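You operate a simulated robot arm through the tools that you are given. There is no shell and no other tool. Be economical: measure what you need, move in short steps, check, and stop when the job is done.

You run a simulated robot arm. Do the job below in one go: nothing can be reset, and whatever is moved stays where it is left.

Task
Put one of the brass-headed spindles from the loom mat on top of the cover plate.
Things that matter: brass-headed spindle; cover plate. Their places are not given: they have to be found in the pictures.

It is judged by the outcome, as a careful person would: the job done as asked, and still so three seconds after it is handed in. It fails if anything else is knocked over, pushed out of place, dropped, spilled or broken.

Robot
A 7-joint arm with a two-finger parallel gripper, fixed in place. Base frame: the origin is at the foot of the arm, x ahead of it, y to its left, z up; the work surface is at about z = 770. Lengths are in mm, angles in rad, forces in N, time in s.
With the tool pointing down near the work surface it reaches from about 300 to 700 mm from the base axis. Its first joint turns from -1.152 to 1.152 rad. Payload 1.57 kg.
The tool frame sits at the grasp point between the pads (the TCP): z along the fingers, y along the line on which they close. The tips reach 30 mm beyond it. The gripper opens to 110 mm. The fingers are 24 mm wide and 12 mm thick; the gripper's body (48 by 112 mm) begins 78 mm behind the TCP.
Orientation is told as [roll, pitch, yaw] about the base's x, y, z axes, in that order, counted from this pose: with the fingers straight down and closing along the base's y, the tool's x points along the base's -x, its y along +y and its z along -z.

Tools
- The arm moves only by the tool nudge_tool. Its argument "rows" is a list of rows, each a list of 5 numbers: the shift along the tool's x, y, z in mm, then the turn about the tool's z in rad, then the finger opening in mm, from 0 to 110. In form: [[tx, ty, tz, spin, grip], ...]. A call has 1 to 20 rows; each row shifts and turns the commanded pose from where the row before left it, along the tool's axes as they then stand. Each row takes 0.2 s and may step no farther than 50 mm and 0.15 rad from the row before; otherwise, or with a gripper value out of range, the whole call is refused. A pose out of reach is approached as far as the arm can. The call stops where the force on the tool passes 40 N (or 10 N more than at its start, if that is more) or the arm is blocked; 0.2 s more then pass. Each finger travels about 108 mm/s and halts on what it meets, pressing with about 32 N; the grip force reading is that of the motor and also rises with nothing between the fingers. The clock runs only during rows and for 0.2 s after the last one: add rows that do not move to give the fingers time. It gives the time, the measured TCP pose, the force on the tool (base axes), the opening and the grip force at its end, in the units of the frame above (readings bear some noise).
- Cameras (640 x 400 px; columns grow to the right, rows downward): "scene" is fixed at [161.7, -405.5, 1376.7]; the picture's right is [0.70, -0.72, 0.00], its down [-0.56, -0.55, -0.62] and it looks along [0.44, 0.43, -0.79] (base axes); focal length 336 px, centre (320, 200). "wrist" rides on the gripper at [-36, 0, -80] in the tool frame; the picture's right is [0.00, -1.00, 0.00], its down [0.97, 0.00, -0.24] and it looks along [0.24, 0.00, 0.97] (tool axes); focal length 218 px, centre (320, 200).
- grab_frame(camera): a new picture of that camera. No time passes.
- locate(camera, pixels): there is no depth. For up to 12 entries [column, row, z] of the newest picture of that camera ("zoom" is the newest enlarged one), the place [x, y] in the base frame at which the ray of that pixel passes the height z, good to about 2 mm. No time passes.
- close_up(camera, box): a new picture of the part [left, top, right, bottom] of that camera's present view, enlarged. No time passes.
- finish_job(): hands the job in; it is judged then, once.

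Go step by step. Measure first, check grasps and placings, and put right what went wrong. The budget is 60 turns and 22 pictures, counting those below and the enlarged ones. Unless the task says otherwise, let go and move clear before handing in, and close with one line.

The tools are called after ">>>" as name(argument=value, ...) on one line, values as JSON. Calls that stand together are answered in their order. nudge_tool: Moves the arm, as the interface text tells. Its arguments: {"type":"object","properties":{"rows":{"type":"array"}},"required":["rows"]} The other tools are called the same way: grab_frame (camera) takes a picture; locate (camera, pixels) gives the place at which the rays of pixels pass given heights; close_up (camera, box) takes an enlarged picture of a part of a camera's view; finish_job () hands the job in.

At the start:

```text
clock: 0.0
eef_pos: [370.4, -81.7, 1071.5]
tool_rot: [0.001, -0.001, 0.001]
ft_force: [-1.4, 0.1, -0.5]
opening: 109.9
grip_force: 0.0
```

scene: 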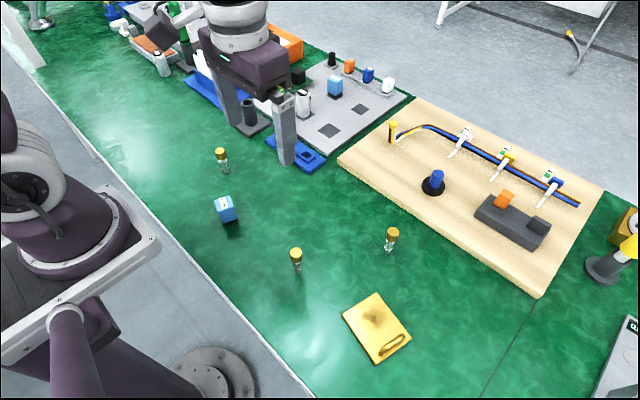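
wrist: 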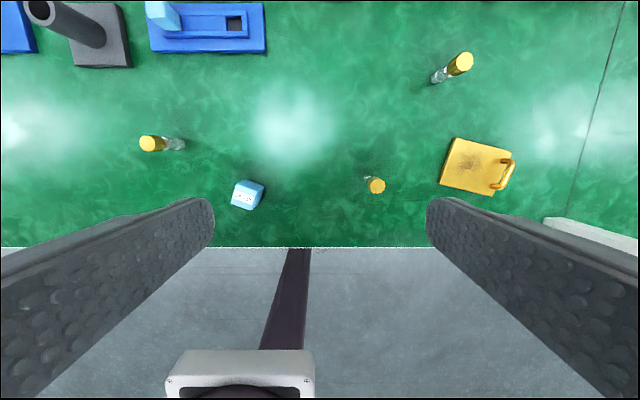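

Three brass-headed spindles show in the scene at about (221,155), (296,255) and (392,235), and the yellow plate with a handle at (377,328) is probably the cover plate. I'll enlarge both areas.

>>> close_up(camera="scene", box=[260, 210, 430, 370])

>>> close_up(camera="wrist", box=[340, 30, 540, 210])

```text
2.50 times, centred on (345, 290) of scene
```

zoom: 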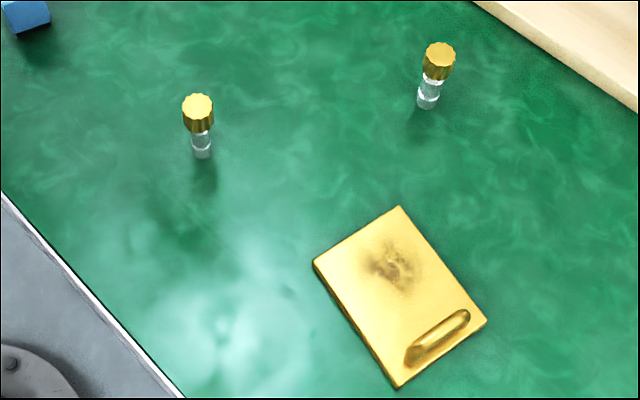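

```text
2.22 times, centred on (440, 120) of wrist
```

zoom: 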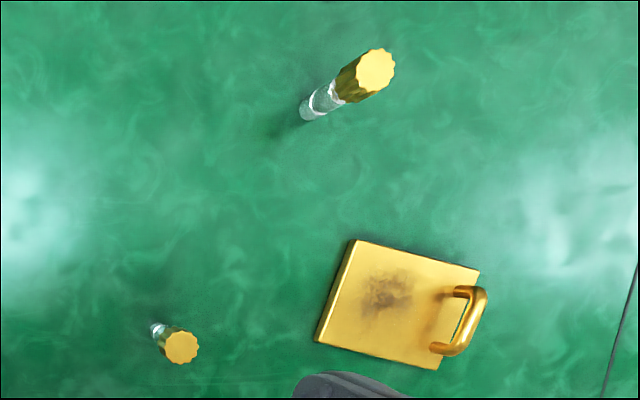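

The near spindle and the far one stand upright with a brass head on a clear shaft, and the plate has a clear half beside its handle. I'll measure base and top heights by comparing rays from both cameras.

>>> locate(camera="scene", pixels=[[298, 272, 770], [296, 251, 800], [296, 251, 820], [296, 251, 840], [388, 251, 770], [393, 231, 820], [343, 317, 780], [377, 293, 780], [411, 337, 780], [377, 362, 780], [376, 317, 780]])

>>> locate(camera="wrist", pixels=[[366, 178, 770], [377, 186.5, 800], [377, 186.5, 820], [377, 186.5, 840], [434, 81, 770], [465, 61, 820], [456, 138, 780], [511, 151, 780], [492, 196, 780], [440, 183, 780], [466, 160, 780]])

```text
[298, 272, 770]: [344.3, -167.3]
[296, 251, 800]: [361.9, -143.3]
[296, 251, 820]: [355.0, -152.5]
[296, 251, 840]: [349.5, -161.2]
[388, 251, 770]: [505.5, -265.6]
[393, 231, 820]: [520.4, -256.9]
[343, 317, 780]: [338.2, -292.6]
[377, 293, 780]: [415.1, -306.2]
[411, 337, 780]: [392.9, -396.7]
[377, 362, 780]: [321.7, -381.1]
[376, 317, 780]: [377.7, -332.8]
```

```text
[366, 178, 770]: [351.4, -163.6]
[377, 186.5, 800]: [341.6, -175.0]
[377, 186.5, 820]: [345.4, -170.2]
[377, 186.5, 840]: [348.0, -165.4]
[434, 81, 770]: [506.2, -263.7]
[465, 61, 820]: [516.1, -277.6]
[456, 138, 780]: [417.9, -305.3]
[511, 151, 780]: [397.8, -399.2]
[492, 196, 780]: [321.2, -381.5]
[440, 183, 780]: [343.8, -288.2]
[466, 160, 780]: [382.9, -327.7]
```

The rays meet at about (349,-164) with the top near z=843, so the near spindle is roughly 73 mm tall. The clear part of the plate is near (371,-330) with the handle toward -y, so I'll turn the gripper to close parallel to the handle (about 1.79 rad).

>>> nudge_tool(rows=[[0, 0, 0, 0.149, 110], [0, 0, 0, 0.149, 110], [0, 0, 0, 0.149, 110], [0, 0, 0, 0.149, 110], [0, 0, 0, 0.149, 110], [0, 0, 0, 0.149, 110], [0, 0, 0, 0.149, 110], [0, 0, 0, 0.149, 110], [0, 0, 0, 0.149, 110], [0, 0, 0, 0.149, 110], [0, 0, 0, 0.149, 110], [0, 0, 0, 0.149, 110], [0, 0, 0, 0, 110]])

```text
clock: 2.8
eef_pos: [371.1, -82.1, 1070.1]
tool_rot: [0.0, 0.0, -1.79]
ft_force: [-0.1, 0.3, -0.6]
opening: 109.9
grip_force: 0.0
```

The turn worked (yaw -1.79). Now I move over the spindle at (349,-164) and down to about z=930.

>>> nudge_tool(rows=[[-28, -1.2, 0, 0, 110], [-28, -1.2, 0, 0, 110], [-28.8, -1.3, 0, 0, 110], [0, 0, 40, 0, 110], [0, 0, 40, 0, 80], [0, 0, 40, 0, 80], [0, 0, 20, 0, 80], [0, 0, 0, 0, 80]])

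>>> grab_frame(camera="wrist")

>>> close_up(camera="scene", box=[240, 180, 420, 370])

```text
clock: 4.6
eef_pos: [348.6, -163.3, 930.7]
tool_rot: [0.001, 0.0, -1.79]
ft_force: [0.4, -0.2, -0.2]
opening: 80.2
grip_force: 0.1
```

```text
17 pictures are left
```

wrist: 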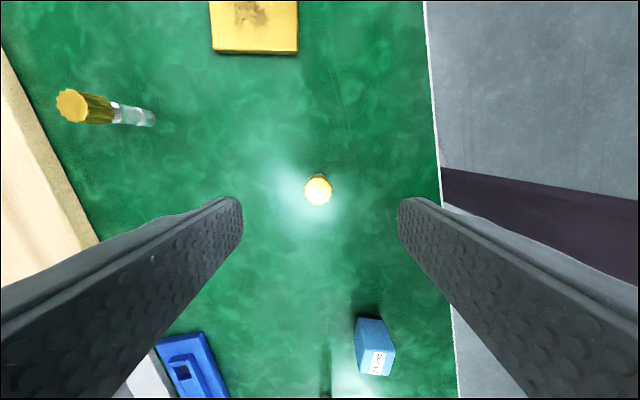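

```text
2.11 times, centred on (330, 275) of scene
```

zoom: 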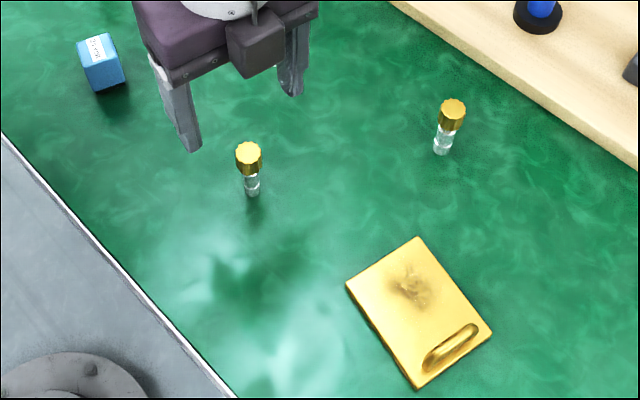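

The head is at wrist (318,190), between the fingers. I'll check its exact place and the plate corners.

>>> locate(camera="wrist", pixels=[[318, 190, 843], [318, 177, 775], [305, 190, 843], [331, 190, 843], [211, 50, 780], [298, 54, 780]])

>>> locate(camera="zoom", pixels=[[248, 151, 843], [252, 194, 770], [347, 286, 780], [418, 239, 780], [491, 335, 780], [417, 381, 780], [418, 388, 770], [425, 370, 780], [475, 328, 780]])

```text
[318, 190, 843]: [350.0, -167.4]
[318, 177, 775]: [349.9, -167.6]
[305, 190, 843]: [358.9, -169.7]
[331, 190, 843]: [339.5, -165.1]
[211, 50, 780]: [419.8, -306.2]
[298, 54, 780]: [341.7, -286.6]
```

```text
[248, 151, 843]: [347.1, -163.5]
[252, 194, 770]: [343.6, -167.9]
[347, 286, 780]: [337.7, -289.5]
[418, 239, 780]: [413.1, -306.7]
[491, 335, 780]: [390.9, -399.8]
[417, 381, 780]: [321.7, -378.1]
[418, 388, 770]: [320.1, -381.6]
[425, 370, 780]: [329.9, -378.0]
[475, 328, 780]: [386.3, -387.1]
```

The spindle axis is at about (349.5,-166.5), head about 20 mm wide. I shift 3 mm, descend to z=828 and close.

>>> nudge_tool(rows=[[-3, 0, 0, 0, 80], [0, 0, 35, 0, 80], [0, 0, 35, 0, 80], [0, 0, 32, 0, 80], [0, 0, 0, 0, 80], [0, 0, 0, 0, 50], [0, 0, 0, 0, 30], [0, 0, 0, 0, 10], [0, 0, 0, 0, 10], [0, 0, 0, 0, 10]])

>>> close_up(camera="scene", box=[240, 180, 400, 280])

```text
clock: 6.8
eef_pos: [347.7, -166.3, 828.6]
tool_rot: [-0.002, 0.0, -1.79]
ft_force: [-0.7, 0.3, 0.1]
opening: 22.8
grip_force: 32.4
```

```text
4.00 times, centred on (320, 230) of scene
```

zoom: 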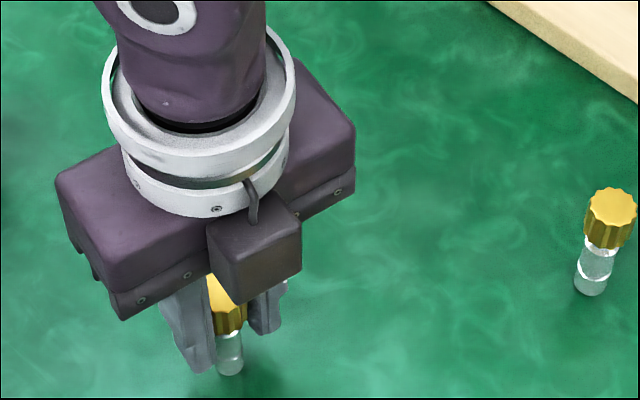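

The fingers hold the head at 22.8 mm opening with 32 N. I lift 80 mm and check.

>>> nudge_tool(rows=[[0, 0, -20, 0, 10], [0, 0, -30, 0, 10], [0, 0, -30, 0, 10], [0, 0, 0, 0, 10]])

>>> close_up(camera="scene", box=[220, 160, 420, 370])

```text
clock: 7.8
eef_pos: [349.2, -165.6, 909.7]
tool_rot: [0.0, 0.0, -1.79]
ft_force: [0.3, 0.3, -0.5]
opening: 23.0
grip_force: 31.6
```

```text
1.90 times, centred on (320, 265) of scene
```

zoom: 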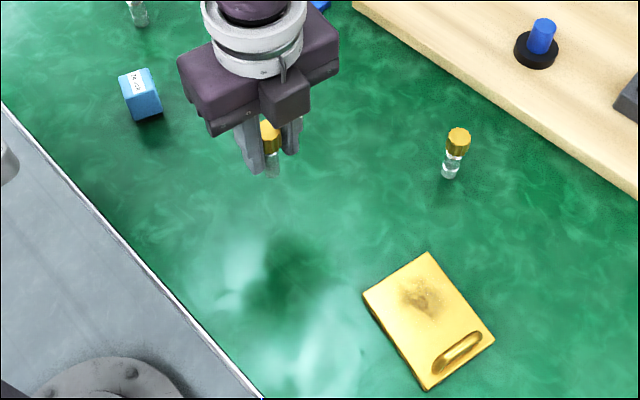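

The spindle is lifted and held. I carry it over the clear part of the plate at (370,-332), staying high.

>>> nudge_tool(rows=[[-20, 7, 0, 0, 10], [-35, 12.5, 0, 0, 10], [-35, 12.5, 0, 0, 10], [-35, 12.5, 0, 0, 10], [-32.9, 11.9, 0, 0, 10], [0, 0, 0, 0, 10], [0, 0, 0, 0, 10]])

>>> close_up(camera="scene", box=[280, 210, 440, 370])

>>> grab_frame(camera="wrist")

```text
clock: 9.4
eef_pos: [368.6, -332.9, 909.7]
tool_rot: [0.0, 0.001, -1.79]
ft_force: [-0.2, -1.0, -0.5]
opening: 23.0
grip_force: 31.6
```

```text
2.50 times, centred on (360, 290) of scene
```

zoom: 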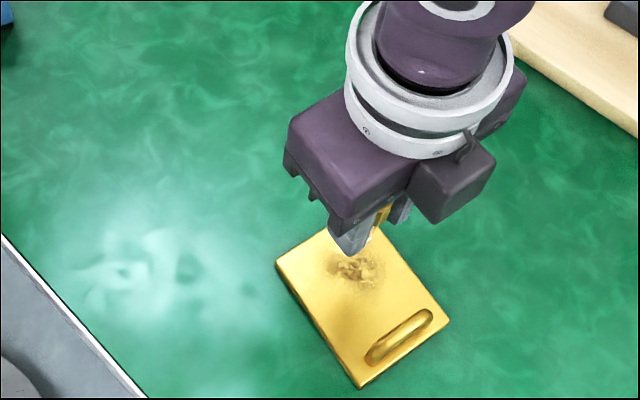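

```text
12 pictures are left
```

wrist: 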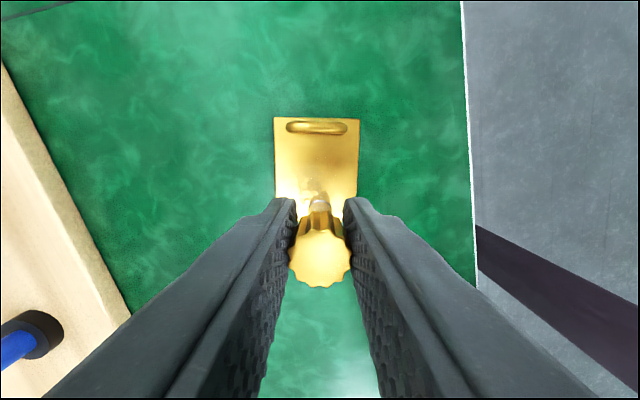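

The spindle hangs upright over the plate. There is a dark patch near zoom (355,268), so I'll check whether it is raised before lowering.

>>> close_up(camera="scene", box=[340, 290, 404, 330])

```text
10.00 times, centred on (372, 310) of scene
```

zoom: 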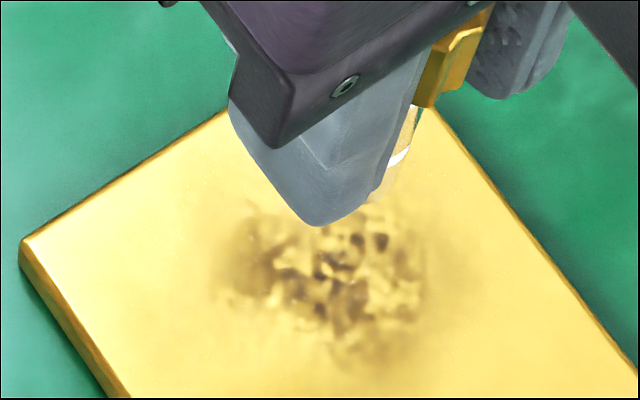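

The patch around scene (373,317) may be rough, so I'll place the spindle on smooth plate about 20 mm in from the near-base clear corner, at (355,-313). I shift there and lower to z=852.

>>> nudge_tool(rows=[[16.5, -18, 0, 0, 10], [0, 0, 30, 0, 10], [0, 0, 28, 0, 10], [0, 0, 0, 0, 10], [0, 0, 0, 0, 10]])

>>> close_up(camera="scene", box=[310, 260, 422, 370])

>>> close_up(camera="wrist", box=[220, 100, 420, 300])

```text
clock: 10.6
eef_pos: [355.0, -312.6, 850.2]
tool_rot: [-0.002, 0.001, -1.788]
ft_force: [-0.2, -0.2, -0.9]
opening: 22.9
grip_force: 32.1
```

```text
3.64 times, centred on (366, 315) of scene
```

zoom: 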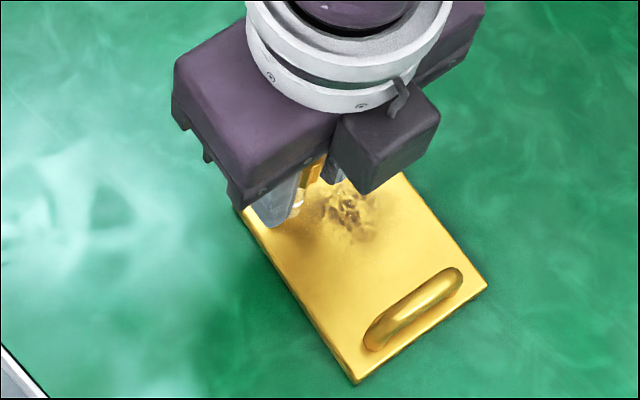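

```text
2.00 times, centred on (320, 200) of wrist
```

zoom: 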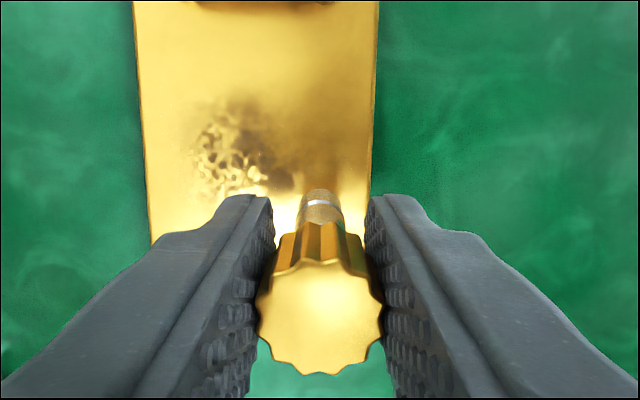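

The shaft is over smooth plate, clear of the patch and inside the edges. I'll lower in small steps and watch the force.

>>> nudge_tool(rows=[[0, 0, 3, 0, 10], [0, 0, 3, 0, 10], [0, 0, 2, 0, 10], [0, 0, 0, 0, 10]])

```text
clock: 11.6
eef_pos: [355.7, -312.6, 843.5]
tool_rot: [0.001, 0.0, -1.789]
ft_force: [-0.5, 0.5, -0.7]
opening: 22.9
grip_force: 32.0
```

No contact yet at z=843.5, so I go on in 1 mm steps.

>>> nudge_tool(rows=[[0, 0, 1, 0, 10], [0, 0, 1, 0, 10], [0, 0, 1, 0, 10], [0, 0, 0, 0, 10]])

```text
clock: 12.6
eef_pos: [354.7, -312.9, 839.3]
tool_rot: [0.0, 0.0, -1.788]
ft_force: [-0.5, 0.9, -0.9]
opening: 22.8
grip_force: 32.7
```

Still no contact force at z=839.3; I step down further.

>>> nudge_tool(rows=[[0, 0, 1, 0, 10], [0, 0, 1, 0, 10], [0, 0, 0, 0, 10]])

>>> close_up(camera="wrist", box=[270, 150, 370, 230])

```text
clock: 13.4
eef_pos: [354.8, -312.5, 838.9]
tool_rot: [0.001, 0.001, -1.788]
ft_force: [-3.1, 3.7, 19.7]
opening: 23.1
grip_force: 31.7
```

```text
5.00 times, centred on (320, 190) of wrist
```

zoom: 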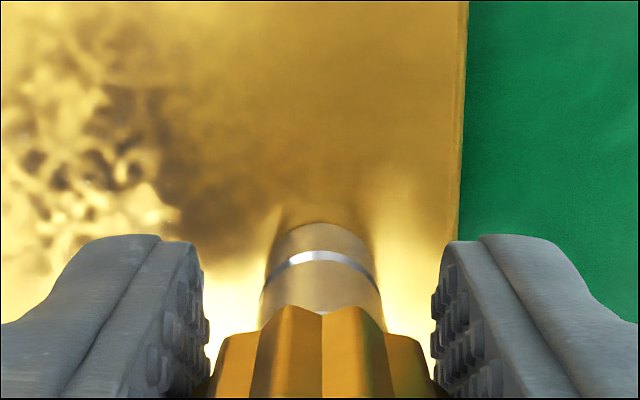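

Contact: 20 N upward at z=838.9, as expected. I ease up 1 mm, open gently, then rise straight up.

>>> nudge_tool(rows=[[0, 0, -1, 0, 10], [0, 0, 0, 0, 10], [0, 0, 0, 0, 26], [0, 0, 0, 0, 34], [0, 0, 0, 0, 46], [0, 0, 0, 0, 56], [0, 0, 0, 0, 56]])

>>> close_up(camera="wrist", box=[220, 100, 420, 300])

```text
clock: 15.0
eef_pos: [354.2, -313.4, 839.9]
tool_rot: [0.001, 0.001, -1.789]
ft_force: [-0.3, -1.4, 0.4]
opening: 56.0
grip_force: 0.1
```

```text
2.00 times, centred on (320, 200) of wrist
```

zoom: 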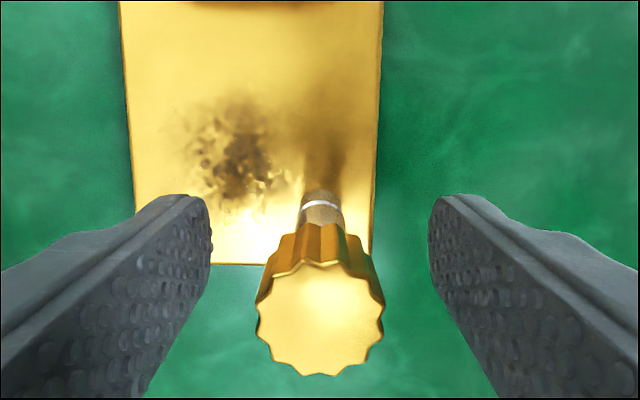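

The spindle stands free, with both fingers clear of the head. I rise straight up and check.

>>> nudge_tool(rows=[[0, 0, -20, 0, 56], [0, 0, -40, 0, 56], [0, 0, -45, 0, 56], [0, 0, -45, 0, 56], [40, 0, 0, 0, 56], [40, 0, 0, 0, 56], [40, 0, 0, 0, 56], [0, 0, 0, 0, 56], [0, 0, 0, 0, 56], [0, 0, 0, 0, 56]])

>>> close_up(camera="scene", box=[280, 210, 440, 370])

>>> grab_frame(camera="scene")

```text
clock: 17.2
eef_pos: [381.1, -195.5, 989.3]
tool_rot: [0.001, 0.0, -1.789]
ft_force: [0.2, -0.8, -0.3]
opening: 55.9
grip_force: 0.0
```

```text
2.50 times, centred on (360, 290) of scene
```

zoom: 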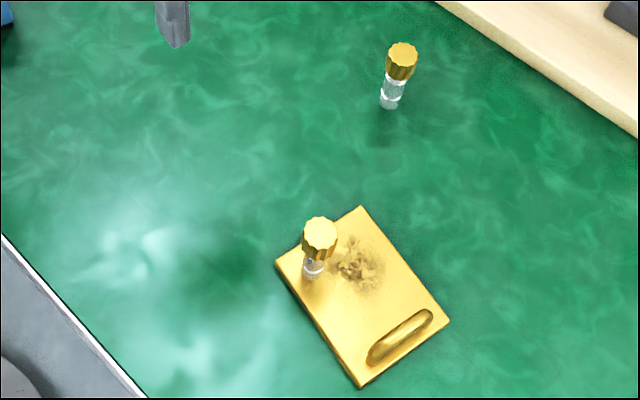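

```text
5 pictures are left
```

scene: 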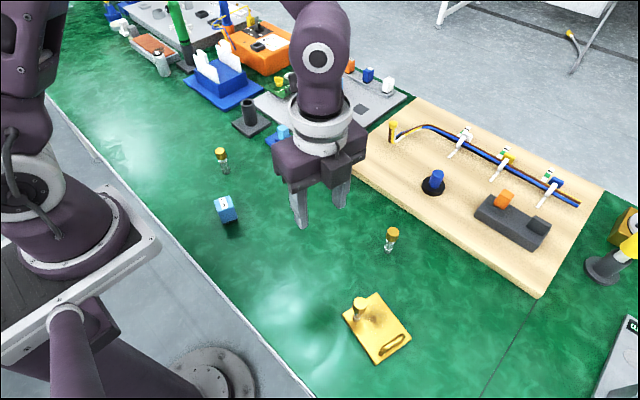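

The spindle stands upright on the plate at scene (359,310). The plate and the other objects are where they were and the arm is clear, so I hand in.

>>> finish_job()

```text
The job is handed in.
```

One brass-headed spindle now stands upright on the cover plate, on a smooth spot near its clear corner, and nothing else was moved.
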